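You operate a simulated robot arm through the tools that you are given. There is no shell and no other tool.

You run a simulated robot arm. Do the job below in one go: nothing can be reset, and whatever is moved stays where it is left.

## Task
Put things in order on the packing bench. At the end: the white stack from the packing bench is in the blue tray; the white filter from the packing bench stands where the red thread cone stood; the grey ring from the packing bench stands where the white stack stood; the red thread cone stands where the grey ring stood; whatever was shut is shut again. Leave all else as you found it, and nothing knocked over.

The check looks at the end state, three seconds after you hand in, the way a careful person would. Anything else that was tipped, shoved, dropped, spilled or broken makes it a failure.

## Robot
A 7-joint arm with a two-finger gripper, fixed in place. Base frame: the origin is at the foot of the arm, x ahead of it, y to its left, z up; the work surface is at about z = 0.8. Readings come in m, degrees, newtons and seconds.
With the tool pointing down near the work surface it reaches from about 0.34 to 0.72 m from the base axis. Its first joint turns from -66.0 to 66.0 degrees. Payload 2.45 kg.
The tool frame sits at the grasp point between the pads (the TCP): z along the fingers, y along the line on which they close. The tips reach 0.026 m beyond it. The gripper opens to 0.096 m. The gripper's body begins 0.069 m behind the TCP.
Orientation is told as [roll, pitch, yaw] about the base's x, y, z axes, in that order, counted from this pose: with the fingers straight down and closing along the base's y, the tool's x points along the base's -x, its y along +y and its z along -z.

## Interface
- The arm moves only by the tool send_rows. Its argument "moves" is a list of rows, each a list of 7 numbers: the shift along the tool's x, y, z in m, then the turn, a rotation vector about the tool's x, y, z in degrees, then the finger opening in m, from 0 to 0.096. In form: [[dx, dy, dz, wx, wy, wz, claw], ...]. A call has 1 to 20 rows; each row shifts and turns the commanded pose from where the row before left it, along the tool's axes as they then stand. Each row takes 0.2 s and may step no farther than 0.05 m and 8.6 degrees from the row before; otherwise, or with a gripper value out of range, the whole call is refused. Where a pose cannot be reached the arm comes as near as it can. A force on the tool above 40 N (or 10 N above the force at the start of the call, whichever is more), or a blocked arm, ends the call early, and 0.2 s more pass. Each finger halts on what it meets, pressing with about 42 N; the grip force reading is that of the motor and also rises with nothing between the fingers. The clock runs only during rows and for 0.2 s after the last one: add rows that do not move to give the fingers time. The reply holds the time, the measured pose of the TCP, the force on the tool along the base axes, the opening and the grip force, in the units named above and with some noise, with the torque about the TCP (base axes, N m) and any sound that the robot's microphone picked up, and new pictures: "views" is both (left out), scene, wrist or none.
- Cameras (640 x 400 px; columns grow to the right, rows downward): "scene" is fixed at [0.1622, -0.3771, 1.446]; the picture's right is [0.80, -0.60, 0.00], its down [-0.32, -0.42, -0.85] and it looks along [0.51, 0.68, -0.53] (base axes); focal length 363 px, centre (320, 200). "wrist" rides on the gripper at [0.082, 0.003, -0.098] in the tool frame; the picture's right is [-0.04, 1.00, 0.00], its down [-0.73, -0.03, -0.68] and it looks along [-0.68, -0.03, 0.73] (tool axes); focal length 256 px, centre (320, 200). There is no depth. A picture from a camera that has moved, and an enlarged one, comes with that camera's place and axes in the base frame and with its lens. The place of the scene camera against the robot may be out by one fixed shift of up to 0.025 m in any direction.
- inspect(camera, box): a new picture of the part [left, top, right, bottom] of that camera's present view, enlarged. The clock stands still meanwhile.
- job_done(): hands the job in; it is judged then, once.

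Nothing tells you positions but the pictures and the camera data. Unless the task says otherwise, let go and move clear before handing in.

The tools are called after "Request:" as name(argument=value, ...) on one line, values as JSON. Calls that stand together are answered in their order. send_rows: Moves the arm, as the interface text tells. Its arguments: {"type":"object","properties":{"moves":{"type":"array"},"views":{"type":"string","enum":["both","scene","wrist","none"]}},"required":["moves"]} The other tools are called the same way: inspect (camera, box) takes an enlarged picture of a part of a camera's view; job_done () hands the job in.

At the start:

```text
t: 0.0
tool_pos: [0.3542, 0.2348, 1.0953]
orientation: [0.0, 0.0, 0.0]
contact_force: [-0.3, 0.3, 0.0]
moment: [0.0, -0.01, 0.01]
finger_gap: 0.0961
grasp_force: 0.0
```

scene: 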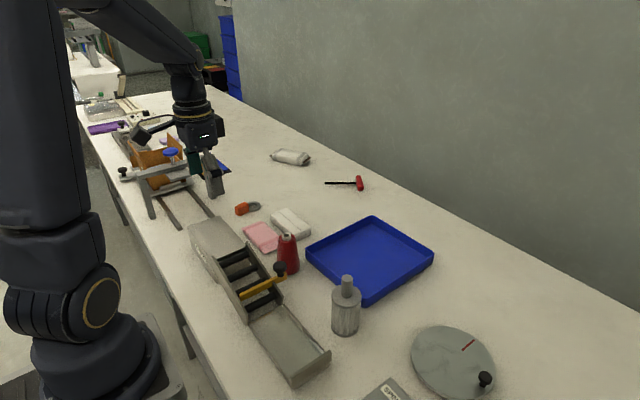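
wrist: 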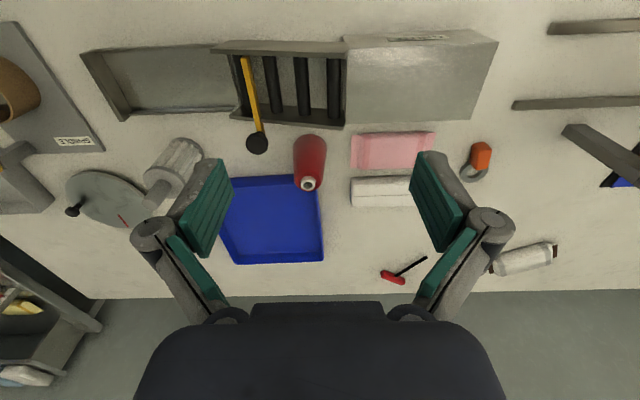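

I see a bench with a blue tray, red thread cone, white and pink stacks, a machine with a lever, and other things. I'll look closer before moving anything.

Request:
inspect(camera="scene", box=[180, 130, 340, 230])

Request:
inspect(camera="scene", box=[180, 200, 340, 300])

Request:
inspect(camera="scene", box=[60, 80, 220, 180])

Request:
inspect(camera="scene", box=[300, 260, 520, 400])

Request:
inspect(camera="wrist", box=[200, 20, 520, 220])

Request:
inspect(camera="wrist", box=[440, 100, 640, 225])

Request:
inspect(camera="wrist", box=[0, 0, 240, 240])

```text
4.00 times, centred on (260, 180) of scene
camera zoom: at [0.1622, -0.3771, 1.446], right [0.8, -0.6, 0.0], down [-0.32, -0.42, -0.85], along [0.51, 0.68, -0.53], focal length 1454 px, centre (560, 280)
```

zoom: 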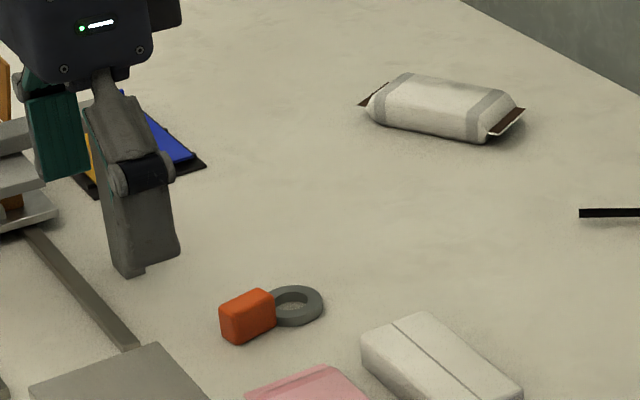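

```text
4.00 times, centred on (260, 250) of scene
camera zoom: at [0.1622, -0.3771, 1.446], right [0.8, -0.6, 0.0], down [-0.32, -0.42, -0.85], along [0.51, 0.68, -0.53], focal length 1454 px, centre (560, 0)
```

zoom: 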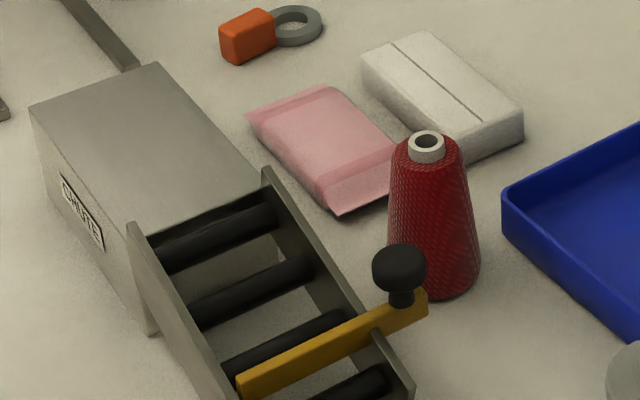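

```text
4.00 times, centred on (140, 130) of scene
camera zoom: at [0.1622, -0.3771, 1.446], right [0.8, -0.6, 0.0], down [-0.32, -0.42, -0.85], along [0.51, 0.68, -0.53], focal length 1454 px, centre (1040, 480)
```

zoom: 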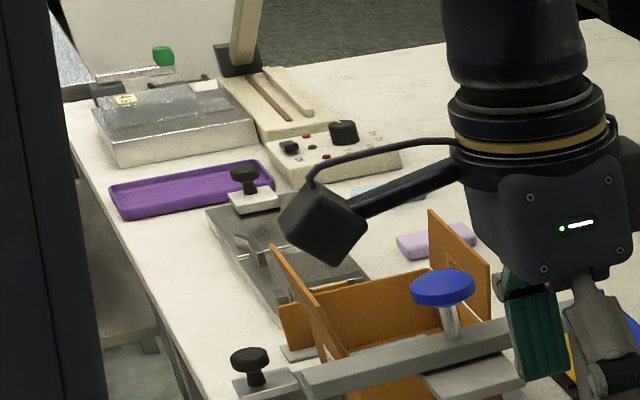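

```text
2.86 times, centred on (410, 330) of scene
camera zoom: at [0.1622, -0.3771, 1.446], right [0.8, -0.6, 0.0], down [-0.32, -0.42, -0.85], along [0.51, 0.68, -0.53], focal length 1038 px, centre (63, -171)
```

zoom: 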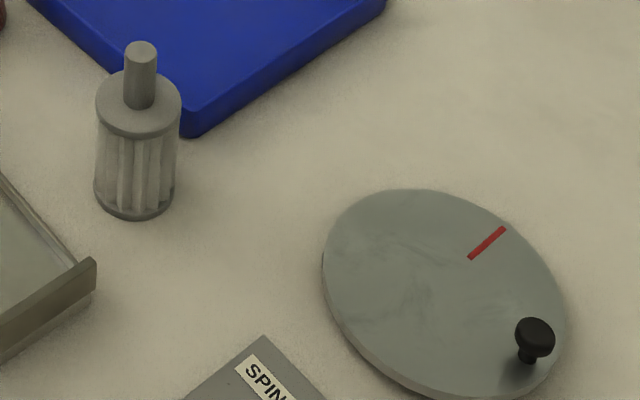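

```text
2.00 times, centred on (360, 120) of wrist
camera zoom: at [0.272, 0.2366, 1.1929], right [0.04, 1.0, 0.0], down [0.73, -0.03, 0.68], along [0.68, -0.03, -0.73], focal length 512 px, centre (240, 360)
```

zoom: 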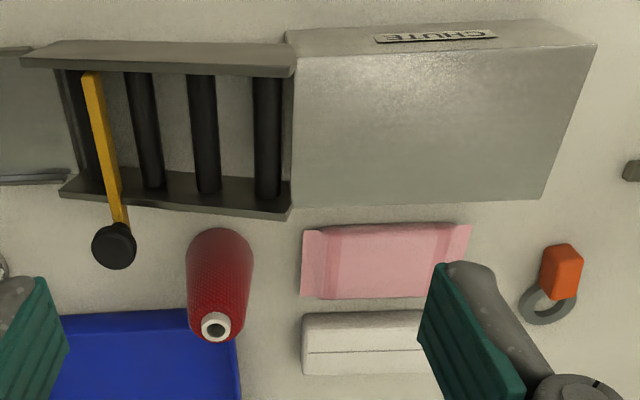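

```text
3.20 times, centred on (540, 162) of wrist
camera zoom: at [0.272, 0.2366, 1.1929], right [0.04, 1.0, 0.0], down [0.73, -0.03, 0.68], along [0.68, -0.03, -0.73], focal length 819 px, centre (-384, 320)
```

zoom: 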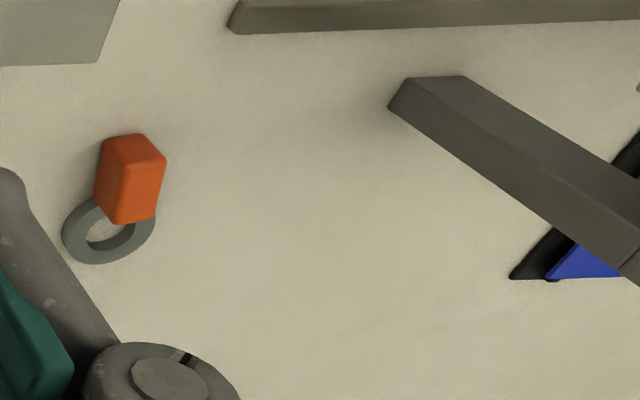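

```text
1.67 times, centred on (120, 120) of wrist
camera zoom: at [0.272, 0.2366, 1.1929], right [0.04, 1.0, 0.0], down [0.73, -0.03, 0.68], along [0.68, -0.03, -0.73], focal length 427 px, centre (653, 333)
```

zoom: 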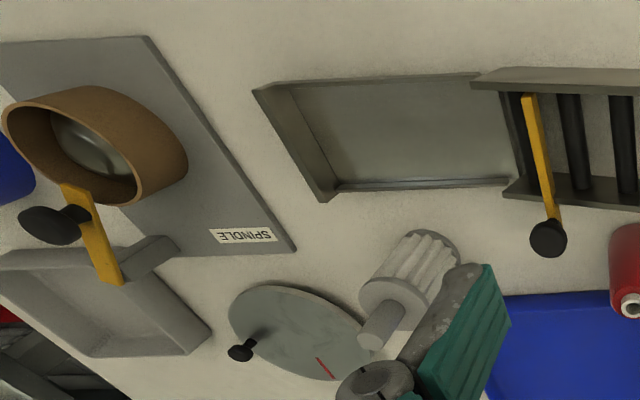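

The ring lies near (0.57, 0.51), with an orange block right beside it. The white stack is near (0.585, 0.34), the cone near (0.50, 0.21) and the filter near (0.51, 0). I'll move high over toward the ring for a closer look.

Request:
send_rows(moves=[[-0.0065, 0.0413, 0.01, 0, 0, 0, 0.096], [-0.0065, 0.0413, 0.01, 0, 0, 0, 0.096], [-0.0065, 0.0413, 0.01, 0, 0, 0, 0.096], [-0.0065, 0.0413, 0.01, 0, 0, 0, 0.096], [0, 0, 0, 0, 0, 0, 0.096]])

```text
t: 1.2
tool_pos: [0.3811, 0.3997, 1.0558]
orientation: [0.0, 0.0, 0.0]
contact_force: [0.2, -0.3, -0.7]
moment: [-0.02, 0.01, -0.03]
finger_gap: 0.0961
grasp_force: 0.0
camera wrist: at [0.2993, 0.4018, 1.1532], right [0.04, 1.0, 0.0], down [0.73, -0.03, 0.68], along [0.68, -0.03, -0.73], focal length 256 px, centre (320, 200)
```

scene: 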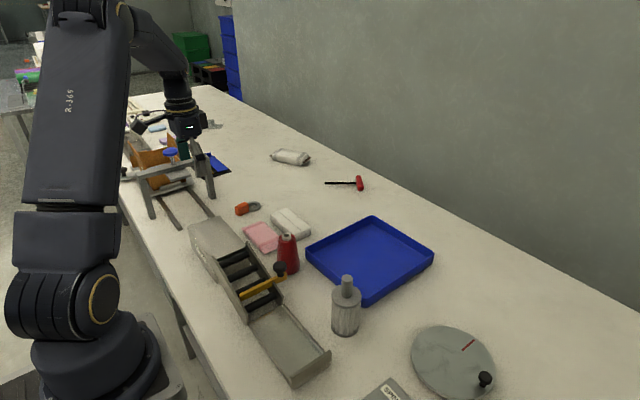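
wrist: 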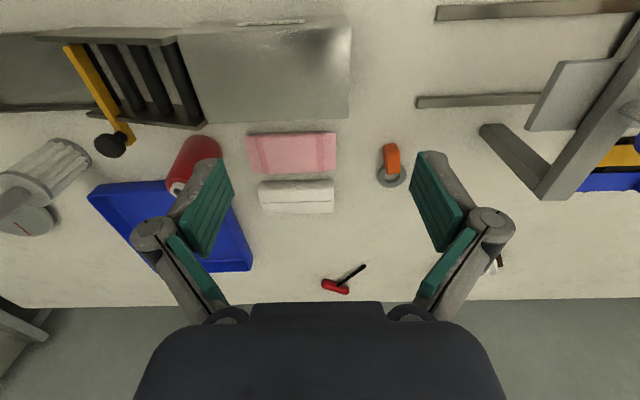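

Request:
inspect(camera="wrist", box=[360, 130, 424, 200])

Request:
inspect(camera="wrist", box=[220, 110, 380, 230])

Request:
inspect(camera="wrist", box=[420, 0, 640, 220])

Request:
inspect(camera="scene", box=[120, 110, 280, 230])

```text
5.71 times, centred on (392, 165) of wrist
camera zoom: at [0.2993, 0.4018, 1.1532], right [0.04, 1.0, 0.0], down [0.73, -0.03, 0.68], along [0.68, -0.03, -0.73], focal length 1463 px, centre (-91, 400)
```

zoom: 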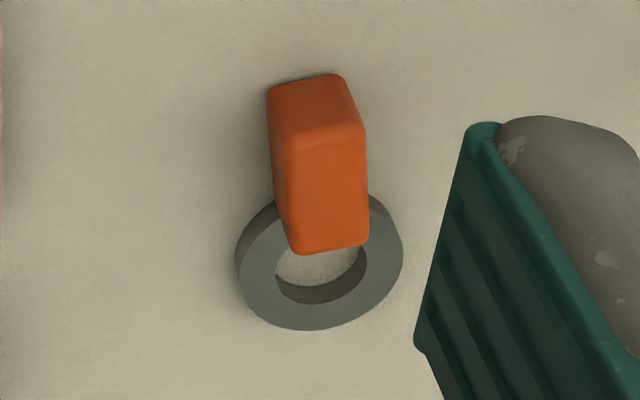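

```text
3.33 times, centred on (300, 170) of wrist
camera zoom: at [0.2993, 0.4018, 1.1532], right [0.04, 1.0, 0.0], down [0.73, -0.03, 0.68], along [0.68, -0.03, -0.73], focal length 853 px, centre (387, 300)
```

zoom: 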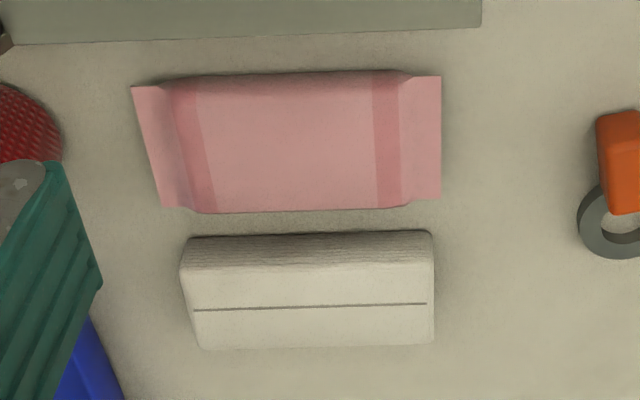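

```text
1.82 times, centred on (530, 110) of wrist
camera zoom: at [0.2993, 0.4018, 1.1532], right [0.04, 1.0, 0.0], down [0.73, -0.03, 0.68], along [0.68, -0.03, -0.73], focal length 465 px, centre (-62, 364)
```

zoom: 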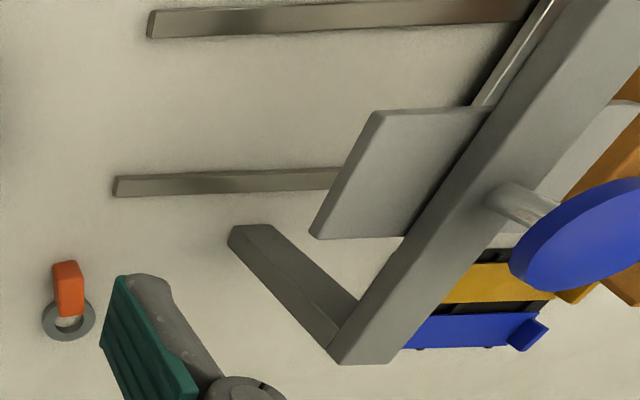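

```text
3.33 times, centred on (200, 170) of scene
camera zoom: at [0.1622, -0.3771, 1.446], right [0.8, -0.6, 0.0], down [-0.32, -0.42, -0.85], along [0.51, 0.68, -0.53], focal length 1211 px, centre (720, 300)
```

zoom: 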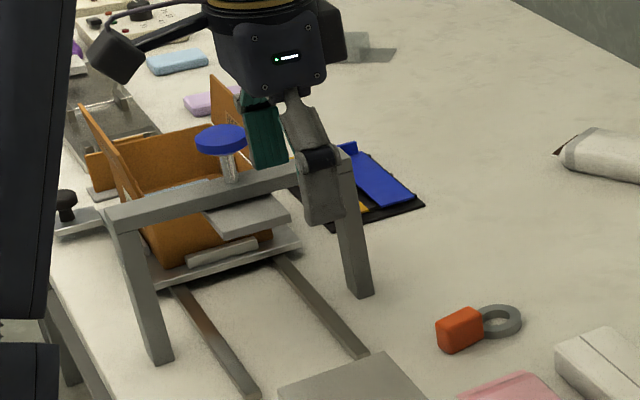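

The ring seems to have an orange tag or block directly at its near (−x) side. I'll take a lower view above the stack, cone and tray to fix all positions before touching anything.

Request:
send_rows(moves=[[0, -0.04, 0.01, 0, 0, 0, 0.096], [0, -0.04, 0.01, 0, 0, 0, 0.096], [0, -0.04, 0.01, 0, 0, 0, 0.096], [0, -0.04, 0.01, 0, 0, 0, 0.096], [0, 0, 0, 0, 0, 0, 0.096]], views="wrist")

Request:
send_rows(moves=[[0, -0.045, 0.0, 0, 0, 0, 0.096], [0, -0.045, 0.0, 0, 0, 0, 0.096], [0, -0.045, 0.0, 0, 0, 0, 0.096], [0, -0.045, 0.0, 0, 0, 0, 0.096], [0, 0, 0, 0, 0, 0, 0.096]], views="wrist")

```text
t: 2.4
tool_pos: [0.3804, 0.24, 1.0156]
orientation: [0.1, -0.1, 0.0]
contact_force: [-0.3, -0.4, -0.3]
moment: [0.01, 0.01, -0.01]
finger_gap: 0.0961
grasp_force: 0.0
camera wrist: at [0.2989, 0.2416, 1.1133], right [0.04, 1.0, 0.0], down [0.73, -0.03, 0.68], along [0.68, -0.03, -0.73], focal length 256 px, centre (320, 200)
```

wrist: 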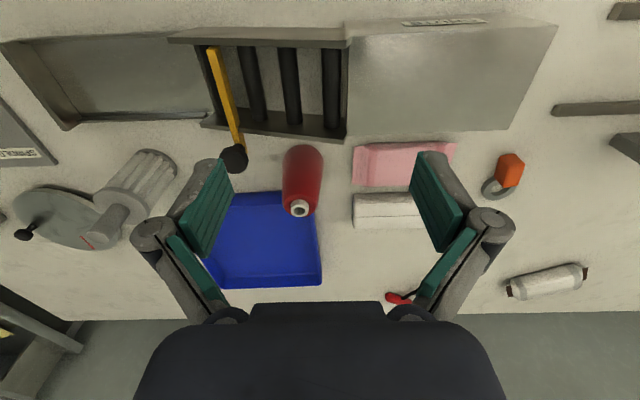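

```text
t: 3.6
tool_pos: [0.3766, 0.0589, 1.0142]
orientation: [0.0, -0.1, 0.0]
contact_force: [-1.0, 0.4, -0.5]
moment: [0.01, 0.02, 0.01]
finger_gap: 0.096
grasp_force: 0.0
camera wrist: at [0.296, 0.0619, 1.111], right [0.04, 1.0, 0.0], down [0.73, -0.03, 0.68], along [0.68, -0.03, -0.73], focal length 256 px, centre (320, 200)
```

wrist: 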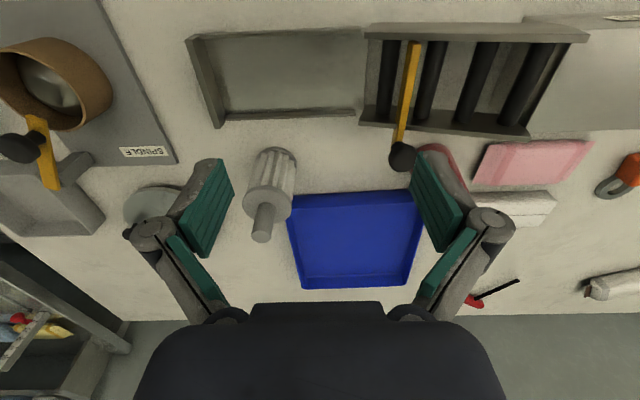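

Request:
inspect(camera="wrist", box=[220, 130, 320, 260])

Request:
inspect(camera="wrist", box=[270, 160, 450, 300])

Request:
inspect(camera="wrist", box=[340, 0, 640, 240])

```text
3.08 times, centred on (270, 195) of wrist
camera zoom: at [0.296, 0.0619, 1.111], right [0.04, 1.0, 0.0], down [0.73, -0.03, 0.68], along [0.68, -0.03, -0.73], focal length 788 px, centre (474, 215)
```

zoom: 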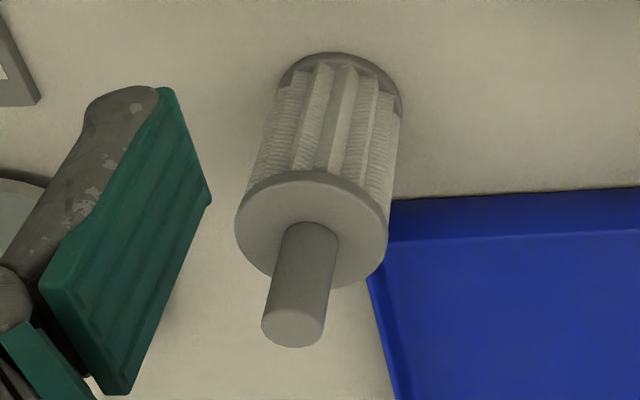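

```text
2.86 times, centred on (360, 230) of wrist
camera zoom: at [0.296, 0.0619, 1.111], right [0.04, 1.0, 0.0], down [0.73, -0.03, 0.68], along [0.68, -0.03, -0.73], focal length 731 px, centre (206, 114)
```

zoom: 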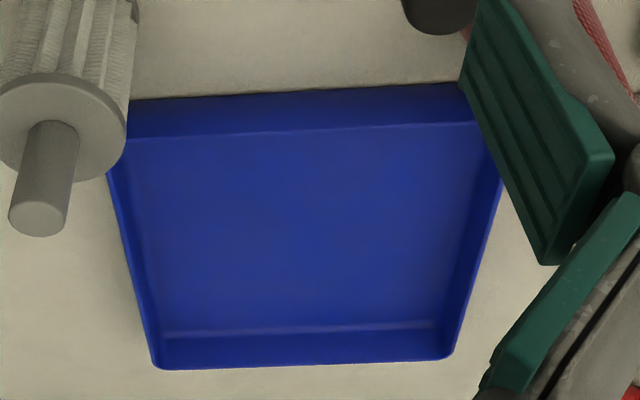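

```text
1.67 times, centred on (490, 120) of wrist
camera zoom: at [0.296, 0.0619, 1.111], right [0.04, 1.0, 0.0], down [0.73, -0.03, 0.68], along [0.68, -0.03, -0.73], focal length 427 px, centre (37, 333)
```

zoom: 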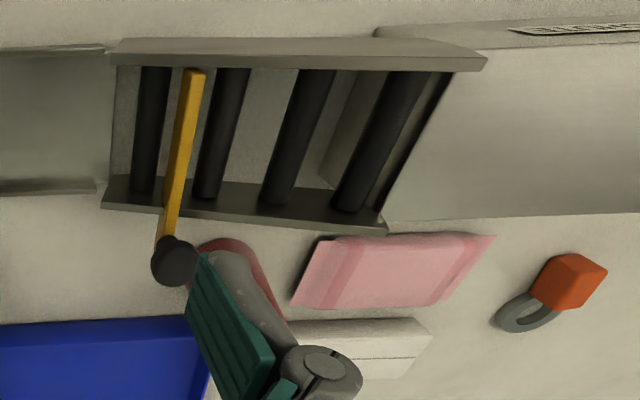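

Request:
inspect(camera="scene", box=[228, 192, 268, 222])

Request:
inspect(camera="scene", box=[230, 200, 320, 260])

Request:
inspect(camera="scene", box=[180, 200, 340, 390])

Request:
inspect(camera="scene", box=[70, 90, 230, 220])

```text
13.33 times, centred on (248, 207) of scene
camera zoom: at [0.1622, -0.3771, 1.4459], right [0.8, -0.6, 0.0], down [-0.32, -0.42, -0.85], along [0.51, 0.68, -0.53], focal length 4845 px, centre (1280, 107)
```

zoom: 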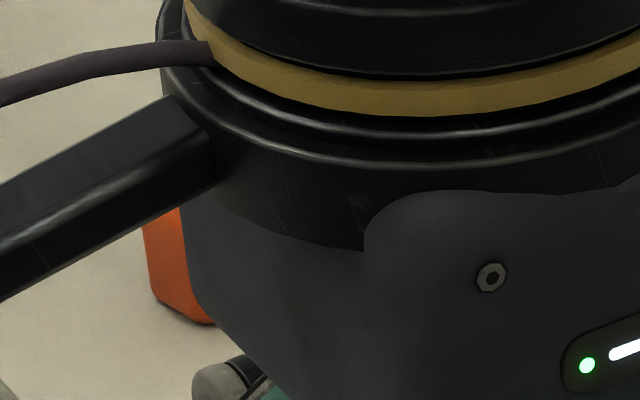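

```text
6.67 times, centred on (275, 230) of scene
camera zoom: at [0.1622, -0.3771, 1.4459], right [0.8, -0.6, 0.0], down [-0.32, -0.42, -0.85], along [0.51, 0.68, -0.53], focal length 2422 px, centre (620, 0)
```

zoom: 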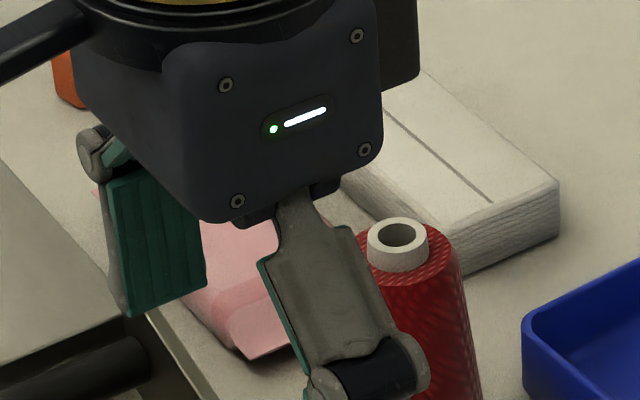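

```text
2.11 times, centred on (260, 295) of scene
camera zoom: at [0.1622, -0.3771, 1.4459], right [0.8, -0.6, 0.0], down [-0.32, -0.42, -0.85], along [0.51, 0.68, -0.53], focal length 765 px, centre (446, 0)
```

zoom: 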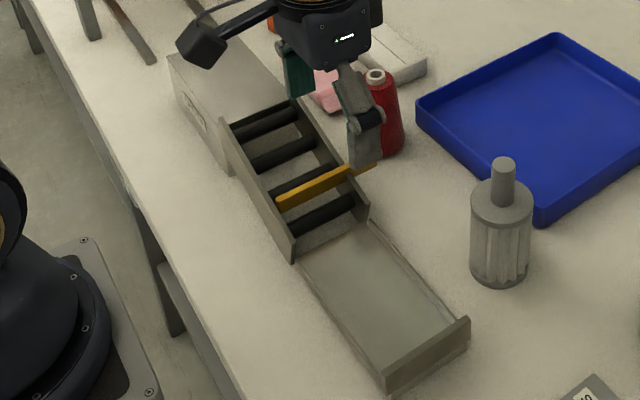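

```text
3.08 times, centred on (150, 155) of scene
camera zoom: at [0.1622, -0.3771, 1.4459], right [0.8, -0.6, 0.0], down [-0.32, -0.42, -0.85], along [0.51, 0.68, -0.53], focal length 1118 px, centre (843, 338)
```

zoom: 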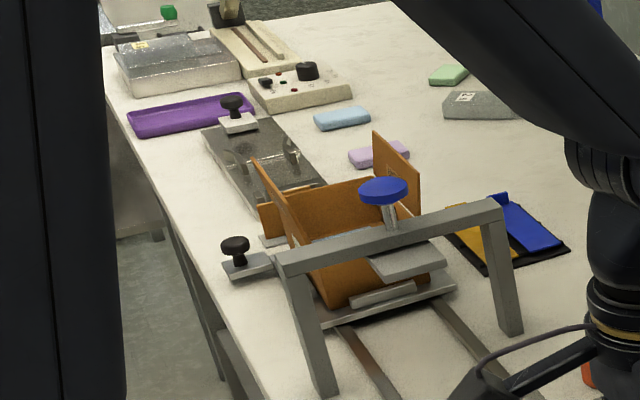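

Positions so far: stack centre about (0.608, 0.348), long side along y; cone (0.513, 0.208); filter (0.509, −0.012); tray centre about (0.695, 0.108). I'll go high above the stack and turn the gripper so that it closes along x.

Request:
send_rows(moves=[[-0.0257, 0.0321, 0, 0, 0, 0, 0.096], [-0.0257, 0.0321, 0, 0, 0, 0, 0.096], [-0.0257, 0.0321, 0, 0, 0, 0, 0.096], [-0.0257, 0.0321, 0, 0, 0, 0, 0.096], [-0.0257, 0.0321, 0, 0, 0, 0, 0.096], [-0.0257, 0.0321, 0, 0, 0, 0, 0.096], [-0.0257, 0.0321, 0, 0, 0, 0, 0.096], [-0.0257, 0.0321, 0, 0, 0, 0, 0.096], [-0.0257, 0.0321, 0, 0, 0, 0, 0.096], [0, 0, 0, 0, 0, 0, 0.096]])

Request:
send_rows(moves=[[0, 0, 0, 0, 0, 8.1818, 0.096], [0, 0, 0, 0, 0, 8.1818, 0.096], [0, 0, 0, 0, 0, 8.1818, 0.096], [0, 0, 0, 0, 0, 8.1818, 0.096], [0, 0, 0, 0, 0, 8.1818, 0.096], [0, 0, 0, 0, 0, 8.1818, 0.096], [0, 0, 0, 0, 0, 8.1818, 0.096], [0, 0, 0, 0, 0, 8.1818, 0.096], [0, 0, 0, 0, 0, 8.1818, 0.096], [0, 0, 0, 0, 0, 8.1818, 0.096], [0, 0, 0, 0, 0, 8.182, 0.096], [0, 0, 0, 0, 0, 0, 0.096], [0, 0, 0, 0, 0, 0, 0.096]])

```text
t: 5.8
tool_pos: [0.6087, 0.3459, 1.0167]
orientation: [-0.1, 0.1, 0.0]
contact_force: [-0.6, -0.3, 0.5]
moment: [0.01, 0.02, -0.01]
finger_gap: 0.0961
grasp_force: 0.0
camera wrist: at [0.5276, 0.349, 1.1136], right [0.04, 1.0, 0.0], down [0.73, -0.03, 0.68], along [0.68, -0.03, -0.74], focal length 256 px, centre (320, 200)
```

scene: 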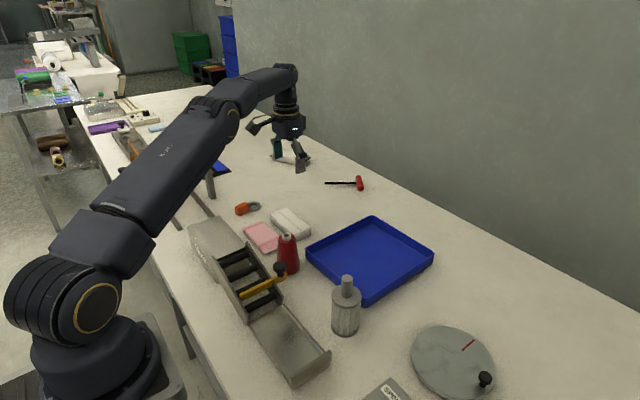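
wrist: 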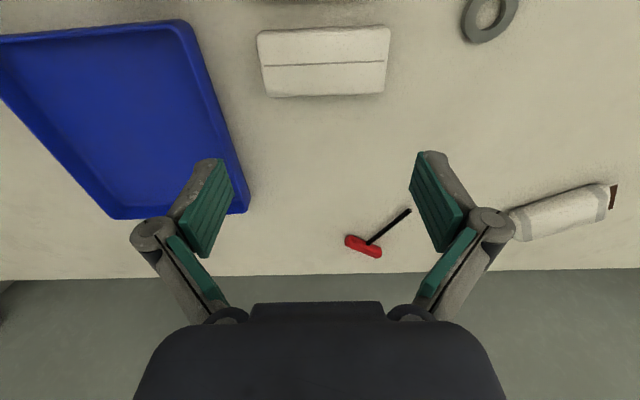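

```text
t: 8.6
tool_pos: [0.6101, 0.3487, 1.0158]
orientation: [0.0, 0.0, -89.9]
contact_force: [-0.4, 0.4, 0.5]
moment: [0.01, 0.0, 0.01]
finger_gap: 0.0957
grasp_force: 0.1
camera wrist: at [0.6143, 0.4287, 1.1128], right [1.0, -0.04, 0.0], down [-0.03, -0.73, 0.68], along [-0.03, -0.68, -0.73], focal length 256 px, centre (320, 200)
```

scene: 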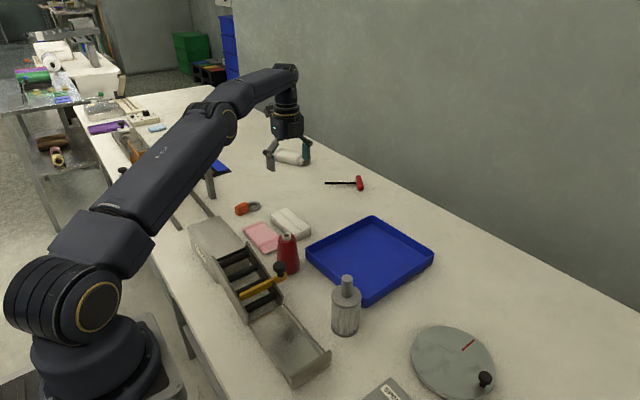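
wrist: 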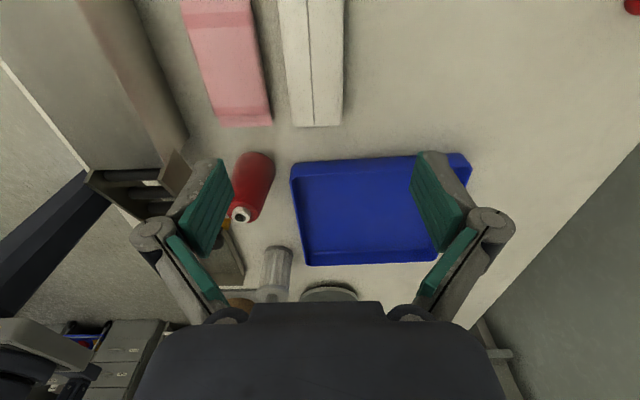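

Request:
inspect(camera="wrist", box=[180, 0, 380, 140])

Request:
inspect(camera="scene", box=[228, 192, 268, 222])

Request:
inspect(camera="scene", box=[230, 200, 320, 260])

```text
2.86 times, centred on (280, 70) of wrist
camera zoom: at [0.6143, 0.4287, 1.1128], right [1.0, -0.04, 0.0], down [-0.03, -0.73, 0.68], along [-0.03, -0.68, -0.73], focal length 731 px, centre (434, 571)
```

zoom: 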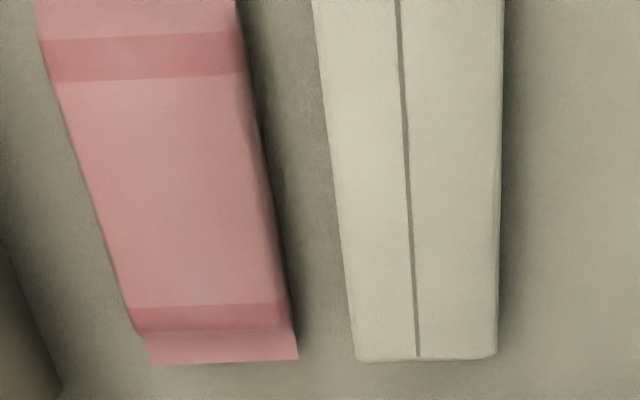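

```text
13.33 times, centred on (248, 207) of scene
camera zoom: at [0.1622, -0.3771, 1.446], right [0.8, -0.6, 0.0], down [-0.32, -0.42, -0.85], along [0.51, 0.68, -0.53], focal length 4845 px, centre (1280, 107)
```

zoom: 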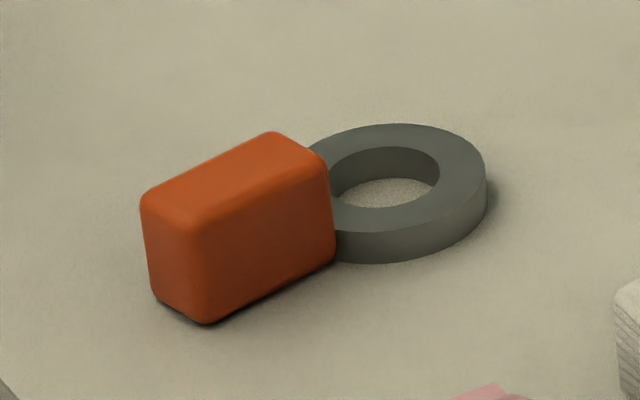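

```text
6.67 times, centred on (275, 230) of scene
camera zoom: at [0.1622, -0.3771, 1.446], right [0.8, -0.6, 0.0], down [-0.32, -0.42, -0.85], along [0.51, 0.68, -0.53], focal length 2422 px, centre (620, 0)
```

zoom: 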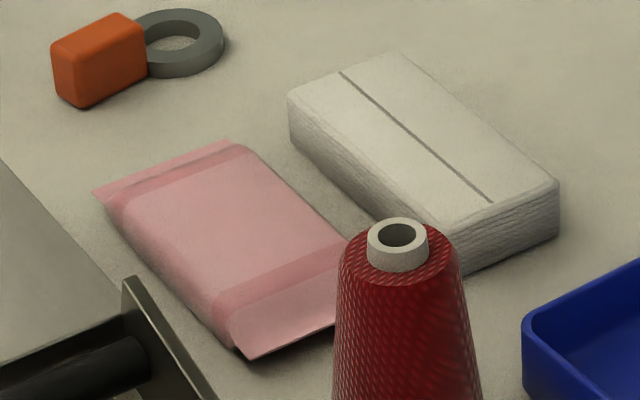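

The ring and orange block look like one fixed piece, a ring with a tag. The stack spans x 0.575–0.635 and y 0.284–0.413, with the pink packet edge at about x 0.55. I'll narrow the fingers and descend partway over the stack.

Request:
send_rows(moves=[[0, -0.006, 0.03, 0, 0, 0, 0.076], [0, 0, 0.04, 0, 0, 0, 0.076], [0, 0, 0.04, 0, 0, 0, 0.076], [0, 0, 0.03, 0, 0, 0, 0.076], [0, 0, 0, 0, 0, 0, 0.076], [0, 0, 0, 0, 0, 0, 0.076]])

```text
t: 10.0
tool_pos: [0.6056, 0.3458, 0.8755]
orientation: [0.1, 0.0, -89.9]
contact_force: [0.2, 0.4, 0.4]
moment: [-0.02, 0.07, 0.01]
finger_gap: 0.076
grasp_force: 0.0
camera wrist: at [0.6092, 0.427, 0.9736], right [1.0, -0.04, 0.0], down [-0.03, -0.73, 0.68], along [-0.03, -0.68, -0.73], focal length 256 px, centre (320, 200)
```

scene: 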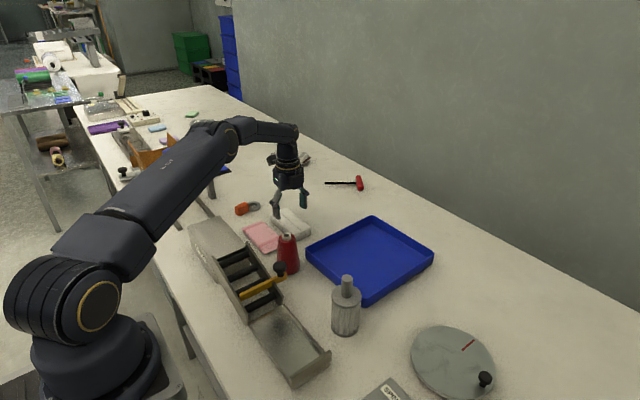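
wrist: 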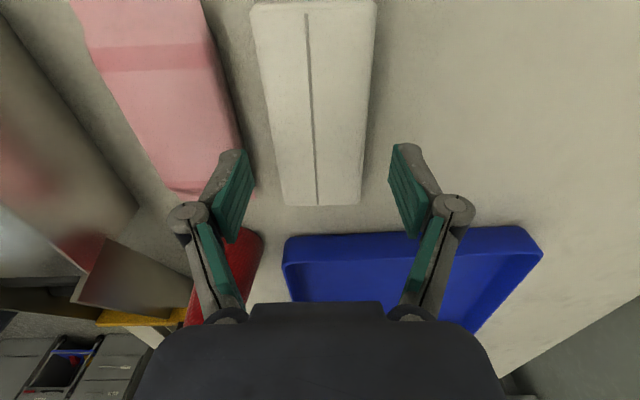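

The fingers straddle the stack evenly, with room to the pink packet. I'll lower the last 43 mm and then close.

Request:
send_rows(moves=[[0, 0, 0.02, 0, 0, 0, 0.076], [0, 0, 0.015, 0, 0, 0, 0.076], [0, 0, 0.008, 0, 0, 0, 0.076], [0, 0, 0, 0, 0, 0, 0.076]])

```text
t: 11.0
tool_pos: [0.6048, 0.3478, 0.8328]
orientation: [0.0, 0.0, -89.9]
contact_force: [-0.7, 0.6, -0.2]
moment: [-0.01, 0.03, -0.02]
finger_gap: 0.076
grasp_force: 0.1
camera wrist: at [0.608, 0.4286, 0.9301], right [1.0, -0.04, 0.0], down [-0.03, -0.73, 0.68], along [-0.03, -0.68, -0.73], focal length 256 px, centre (320, 200)
```

scene: 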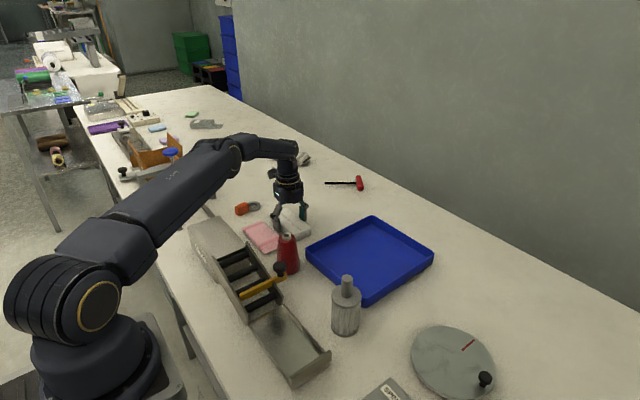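
wrist: 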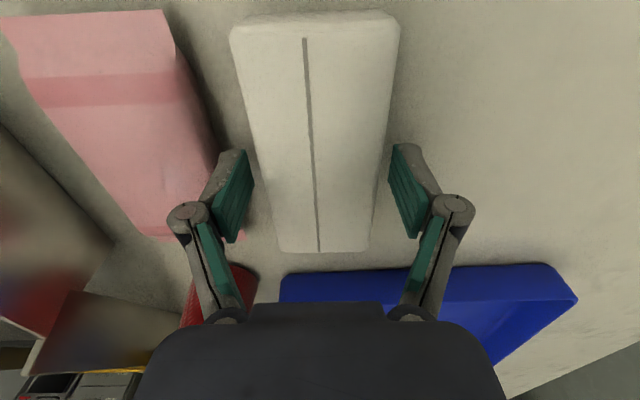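

Request:
inspect(camera="wrist", box=[140, 100, 300, 260])

Request:
inspect(camera="scene", box=[230, 160, 330, 260])

```text
2.50 times, centred on (220, 180) of wrist
camera zoom: at [0.608, 0.4286, 0.9301], right [1.0, -0.04, 0.0], down [-0.03, -0.73, 0.68], along [-0.03, -0.68, -0.73], focal length 640 px, centre (570, 250)
```

zoom: 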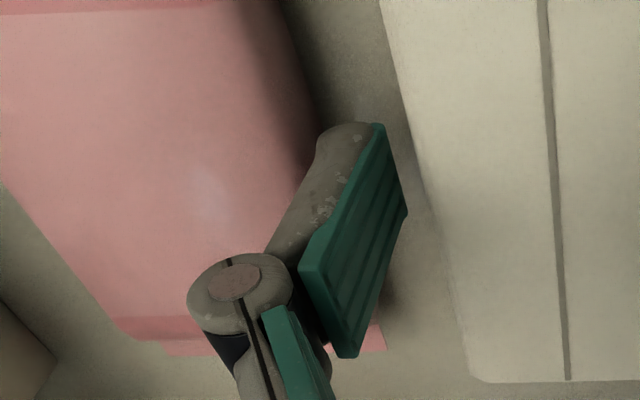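

```text
4.00 times, centred on (280, 210) of scene
camera zoom: at [0.1622, -0.3771, 1.446], right [0.8, -0.6, 0.0], down [-0.32, -0.42, -0.85], along [0.51, 0.68, -0.53], focal length 1454 px, centre (480, 160)
```

zoom: 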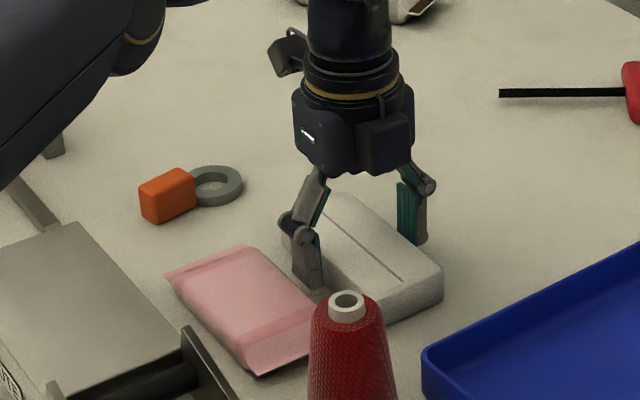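

The fingers are in the gaps with nothing touched, so I'll close on the stack.

Request:
send_rows(moves=[[0, 0, 0, 0, 0, 0, 0.066], [0, 0, 0, 0, 0, 0, 0.05], [0, 0, 0, 0, 0, 0, 0.05], [0, 0, 0, 0, 0, 0, 0.05]], views="wrist")

```text
t: 12.0
tool_pos: [0.6049, 0.3484, 0.8331]
orientation: [0.1, 0.0, -90.1]
contact_force: [1.1, -0.9, 3.0]
moment: [-0.02, 0.0, 0.01]
finger_gap: 0.0588
grasp_force: 41.5
camera wrist: at [0.608, 0.4286, 0.9304], right [1.0, -0.04, 0.0], down [-0.03, -0.73, 0.68], along [-0.03, -0.68, -0.73], focal length 256 px, centre (320, 200)
```

wrist: 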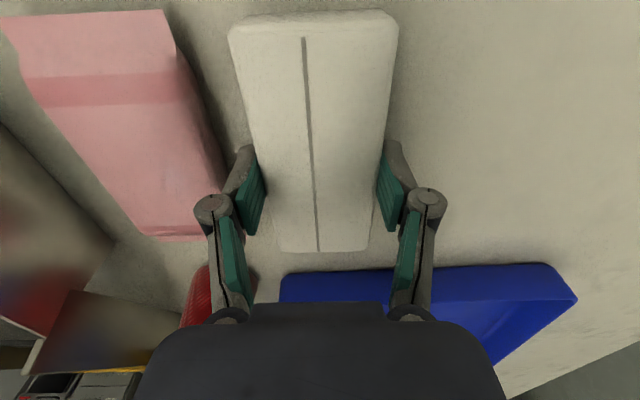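

Gripped at 0.059 m. I'll lift straight up and check.

Request:
send_rows(moves=[[0, 0, -0.01, 0, 0, 0, 0.05], [0, 0, -0.02, 0, 0, 0, 0.05], [0, 0, -0.03, 0, 0, 0, 0.05], [0, 0, -0.03, 0, 0, 0, 0.05], [0, 0, -0.03, 0, 0, 0, 0.05], [0, 0, -0.015, 0, 0, 0, 0.05], [0, 0, 0, 0, 0, 0, 0.05]])

```text
t: 13.6
tool_pos: [0.6049, 0.3479, 0.9674]
orientation: [-0.1, -0.1, -90.0]
contact_force: [-0.1, -0.3, 0.3]
moment: [0.01, 0.01, 0.04]
finger_gap: 0.0586
grasp_force: 41.8
camera wrist: at [0.6084, 0.4288, 1.0651], right [1.0, -0.04, 0.0], down [-0.03, -0.73, 0.68], along [-0.03, -0.68, -0.73], focal length 256 px, centre (320, 200)
```

scene: 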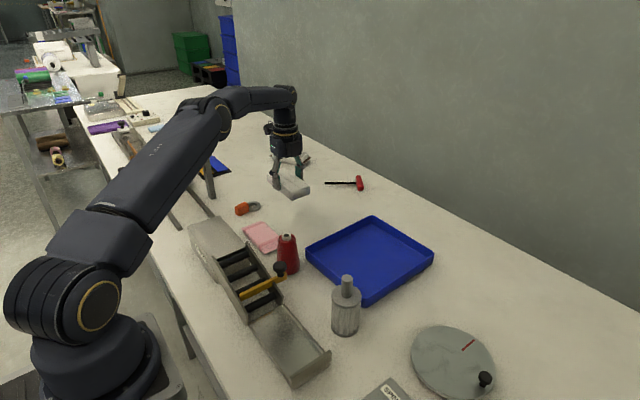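
wrist: 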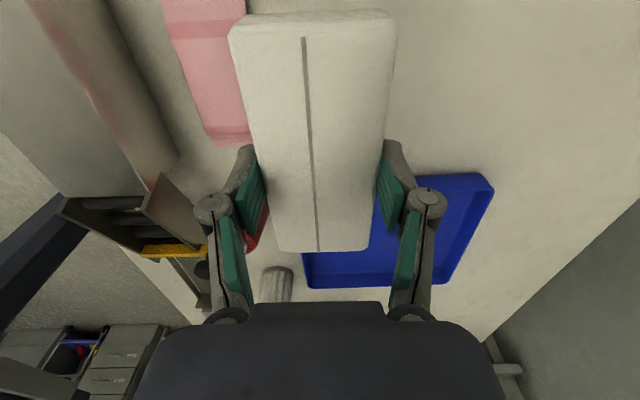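

Lifted cleanly. I'll carry it above the tray now.

Request:
send_rows(moves=[[-0.04, 0.0113, 0, 0, 0, 0, 0.05], [-0.04, 0.0113, 0, 0, 0, 0, 0.05], [-0.04, 0.0113, 0, 0, 0, 0, 0.05], [-0.04, 0.0113, 0, 0, 0, 0, 0.05], [-0.04, 0.0113, 0, 0, 0, 0, 0.05], [-0.04, 0.0113, 0, 0, 0, 0, 0.05], [0, 0, 0, 0, 0, 0, 0.05]])

```text
t: 15.2
tool_pos: [0.673, 0.107, 0.9684]
orientation: [0.0, 0.1, -89.9]
contact_force: [1.3, -1.2, -0.7]
moment: [-0.04, -0.01, 0.0]
finger_gap: 0.0586
grasp_force: 41.7
camera wrist: at [0.6755, 0.1878, 1.0657], right [1.0, -0.04, 0.0], down [-0.03, -0.73, 0.68], along [-0.03, -0.68, -0.73], focal length 256 px, centre (320, 200)
```

scene: 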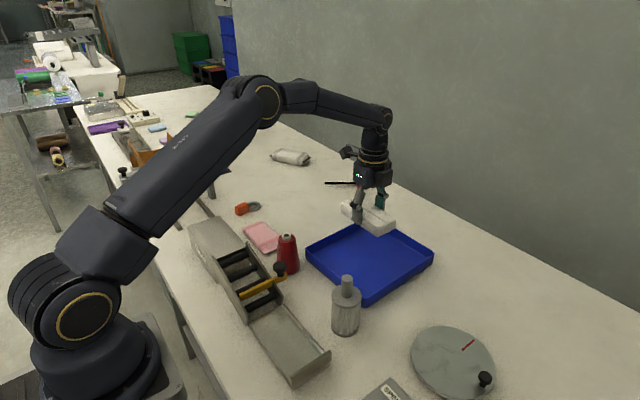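
wrist: 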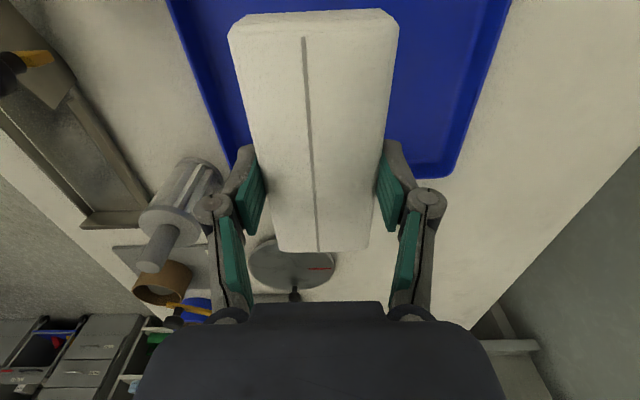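

Request:
send_rows(moves=[[0, 0, 0.03, 0, 0, 0, 0.05], [0, 0, 0.03, 0, 0, 0, 0.05], [0, 0, 0.03, 0, 0, 0, 0.05], [0, 0, 0.02, 0, 0, 0, 0.05], [0, 0, 0.01, 0, 0, 0, 0.05], [0, 0, 0, 0, 0, 0, 0.05]])

```text
t: 16.6
tool_pos: [0.6731, 0.1076, 0.8478]
orientation: [0.0, -0.1, -90.1]
contact_force: [-0.2, -0.6, 0.1]
moment: [0.03, -0.01, 0.0]
finger_gap: 0.0586
grasp_force: 42.0
camera wrist: at [0.6766, 0.1887, 0.9449], right [1.0, -0.04, 0.0], down [-0.03, -0.73, 0.68], along [-0.03, -0.68, -0.73], focal length 256 px, centre (320, 200)
```

scene: 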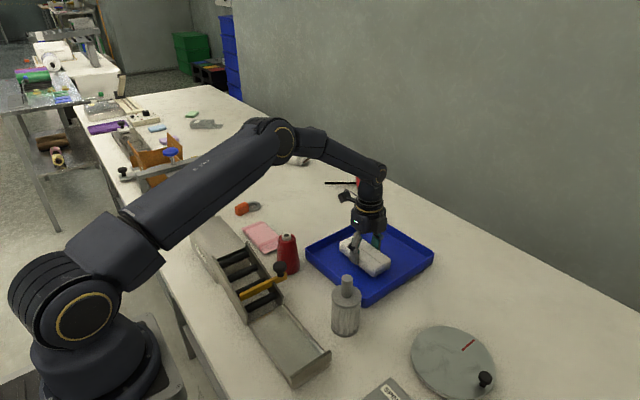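
wrist: 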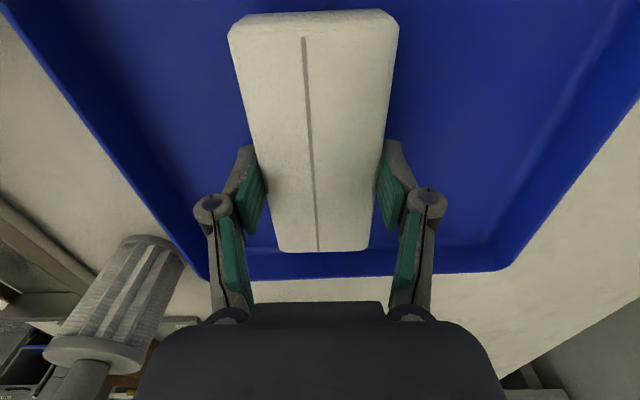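

Request:
send_rows(moves=[[0, 0, 0.003, 0, 0, 0, 0.05], [0, 0, 0.003, 0, 0, 0, 0.05], [0, 0, 0, 0, 0, 0, 0.05]], views="none")

Request:
send_rows(moves=[[0, 0, 0.0015, 0, 0, 0, 0.05], [0, 0, 0, 0, 0, 0, 0.05]], views="none")

```text
t: 17.4
tool_pos: [0.672, 0.1078, 0.8417]
orientation: [0.0, -0.1, -90.1]
contact_force: [-0.3, -0.2, -0.7]
moment: [-0.04, -0.07, -0.02]
finger_gap: 0.0588
grasp_force: 42.2
```

```text
t: 18.0
tool_pos: [0.6724, 0.1069, 0.84]
orientation: [0.0, 0.0, -90.0]
contact_force: [-0.3, 0.1, -0.5]
moment: [0.02, 0.02, -0.01]
finger_gap: 0.0587
grasp_force: 42.3
```

Request:
send_rows(moves=[[0, 0, 0.0015, 0, 0, 0, 0.05], [0, 0, 0, 0, 0, 0, 0.05]], views="none")

Request:
send_rows(moves=[[0, 0, 0.0015, 0, 0, 0, 0.05], [0, 0, 0, 0, 0, 0, 0.05]], views="wrist")

```text
t: 18.6
tool_pos: [0.6722, 0.1072, 0.8387]
orientation: [0.0, 0.1, -89.9]
contact_force: [-0.5, 0.6, 0.6]
moment: [-0.01, -0.02, -0.01]
finger_gap: 0.0586
grasp_force: 42.1
```

```text
t: 19.2
tool_pos: [0.672, 0.1079, 0.838]
orientation: [0.1, 0.0, -90.0]
contact_force: [-4.0, -0.5, 9.9]
moment: [0.0, 0.11, -0.03]
finger_gap: 0.0586
grasp_force: 42.0
camera wrist: at [0.6761, 0.189, 0.9353], right [1.0, -0.04, 0.0], down [-0.03, -0.73, 0.68], along [-0.03, -0.68, -0.73], focal length 256 px, centre (320, 200)
```

wrist: 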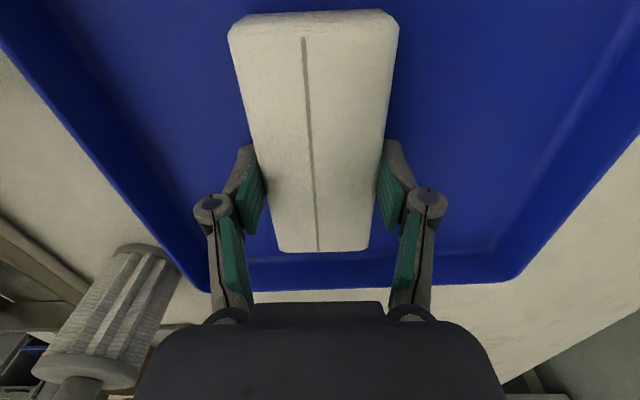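

The stack rests on the tray floor (contact of about 10 N). I'll open and rise straight up.

Request:
send_rows(moves=[[0, 0, 0, 0, 0, 0, 0.06], [0, 0, 0, 0, 0, 0, 0.07], [0, 0, 0, 0, 0, 0, 0.08], [0, 0, 0, 0, 0, 0, 0.08], [0, 0, -0.02, 0, 0, 0, 0.08], [0, 0, -0.04, 0, 0, 0, 0.08], [0, 0, -0.05, 0, 0, 0, 0.08], [0, 0, -0.05, 0, 0, 0, 0.096], [0, 0, 0, 0, 0, 0, 0.096]])

```text
t: 21.2
tool_pos: [0.6721, 0.106, 0.9991]
orientation: [0.0, -0.1, -90.0]
contact_force: [0.1, 0.0, -0.2]
moment: [-0.01, 0.01, 0.01]
finger_gap: 0.0961
grasp_force: 0.1
camera wrist: at [0.6753, 0.1869, 1.0957], right [1.0, -0.04, 0.0], down [-0.03, -0.73, 0.68], along [-0.03, -0.68, -0.73], focal length 256 px, centre (320, 200)
```

scene: 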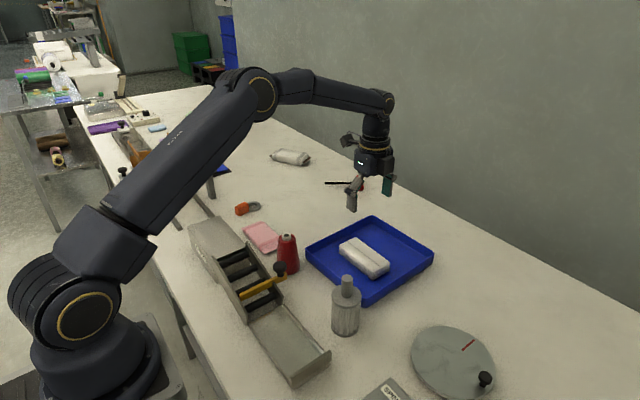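
wrist: 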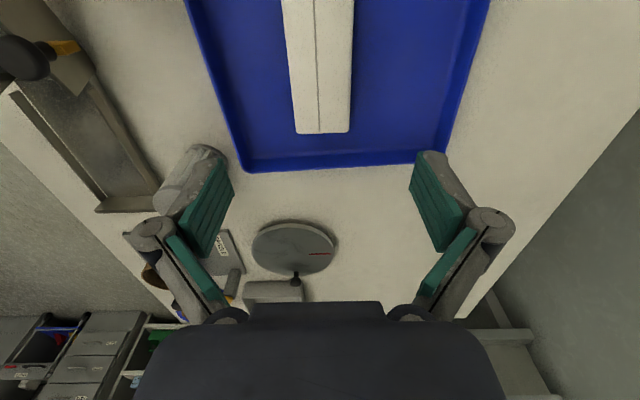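

The stack sits flat in the tray. I'll turn back to yaw 0 and move to look at the ring from closer.

Request:
send_rows(moves=[[0, 0, 0, 0, 0, -8.1818, 0.096], [0, 0, 0, 0, 0, -8.1818, 0.096], [0, 0, 0, 0, 0, -8.1818, 0.096], [0, 0, 0, 0, 0, -8.1818, 0.096], [0, 0, 0, 0, 0, -8.1818, 0.096], [0, 0, 0, 0, 0, -8.1818, 0.096], [0, 0, 0, 0, 0, -8.1818, 0.096], [0, 0, 0, 0, 0, -8.1818, 0.096], [0, 0, 0, 0, 0, -8.1818, 0.096], [0, 0, 0, 0, 0, -8.1818, 0.096], [0, 0, 0, 0, 0, -8.182, 0.096], [0, 0, 0, 0, 0, 0, 0.096]], views="none")

Request:
send_rows(moves=[[0.0213, 0.0404, 0, 0, 0, 0, 0.096], [0.0213, 0.0404, 0, 0, 0, 0, 0.096], [0.0213, 0.0404, 0, 0, 0, 0, 0.096], [0.0213, 0.0404, 0, 0, 0, 0, 0.096], [0.0213, 0.0404, 0, 0, 0, 0, 0.096], [0.0213, 0.0404, 0, 0, 0, 0, 0.096], [0.0213, 0.0404, 0, 0, 0, 0, 0.096], [0.0213, 0.0404, 0, 0, 0, 0, 0.096], [0.0213, 0.0404, 0, 0, 0, 0, 0.096], [0, 0, 0, 0, 0, 0, 0.096], [0, 0, 0, 0, 0, 0, 0.096]])

```text
t: 23.8
tool_pos: [0.672, 0.1078, 0.9983]
orientation: [-0.1, 0.0, 0.1]
contact_force: [-0.3, 0.0, -0.1]
moment: [0.01, 0.02, -0.03]
finger_gap: 0.0961
grasp_force: 0.0
```

```text
t: 26.2
tool_pos: [0.4824, 0.4724, 0.9974]
orientation: [0.1, 0.1, 0.0]
contact_force: [0.3, -0.3, 0.9]
moment: [-0.01, 0.01, -0.02]
finger_gap: 0.0961
grasp_force: 0.0
camera wrist: at [0.402, 0.4748, 1.095], right [0.04, 1.0, 0.0], down [0.73, -0.03, 0.68], along [0.68, -0.03, -0.73], focal length 256 px, centre (320, 200)
```

scene: 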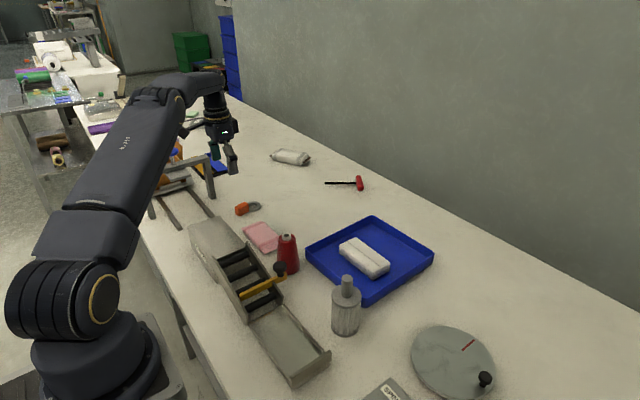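
wrist: 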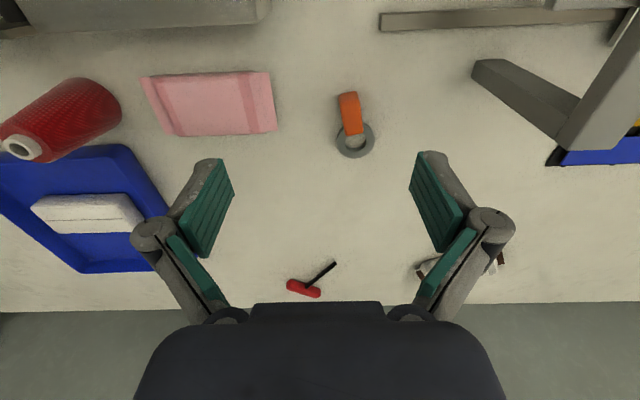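

Request:
inspect(camera="wrist", box=[310, 80, 400, 170])

```text
4.44 times, centred on (355, 125) of wrist
camera zoom: at [0.402, 0.4748, 1.095], right [0.04, 1.0, 0.0], down [0.73, -0.03, 0.68], along [0.68, -0.03, -0.73], focal length 1138 px, centre (164, 533)
```

zoom: 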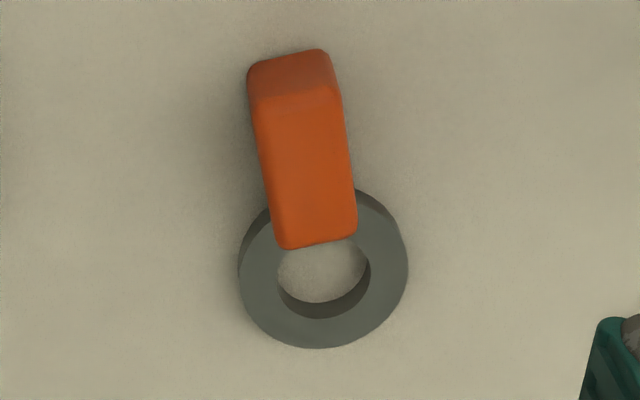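

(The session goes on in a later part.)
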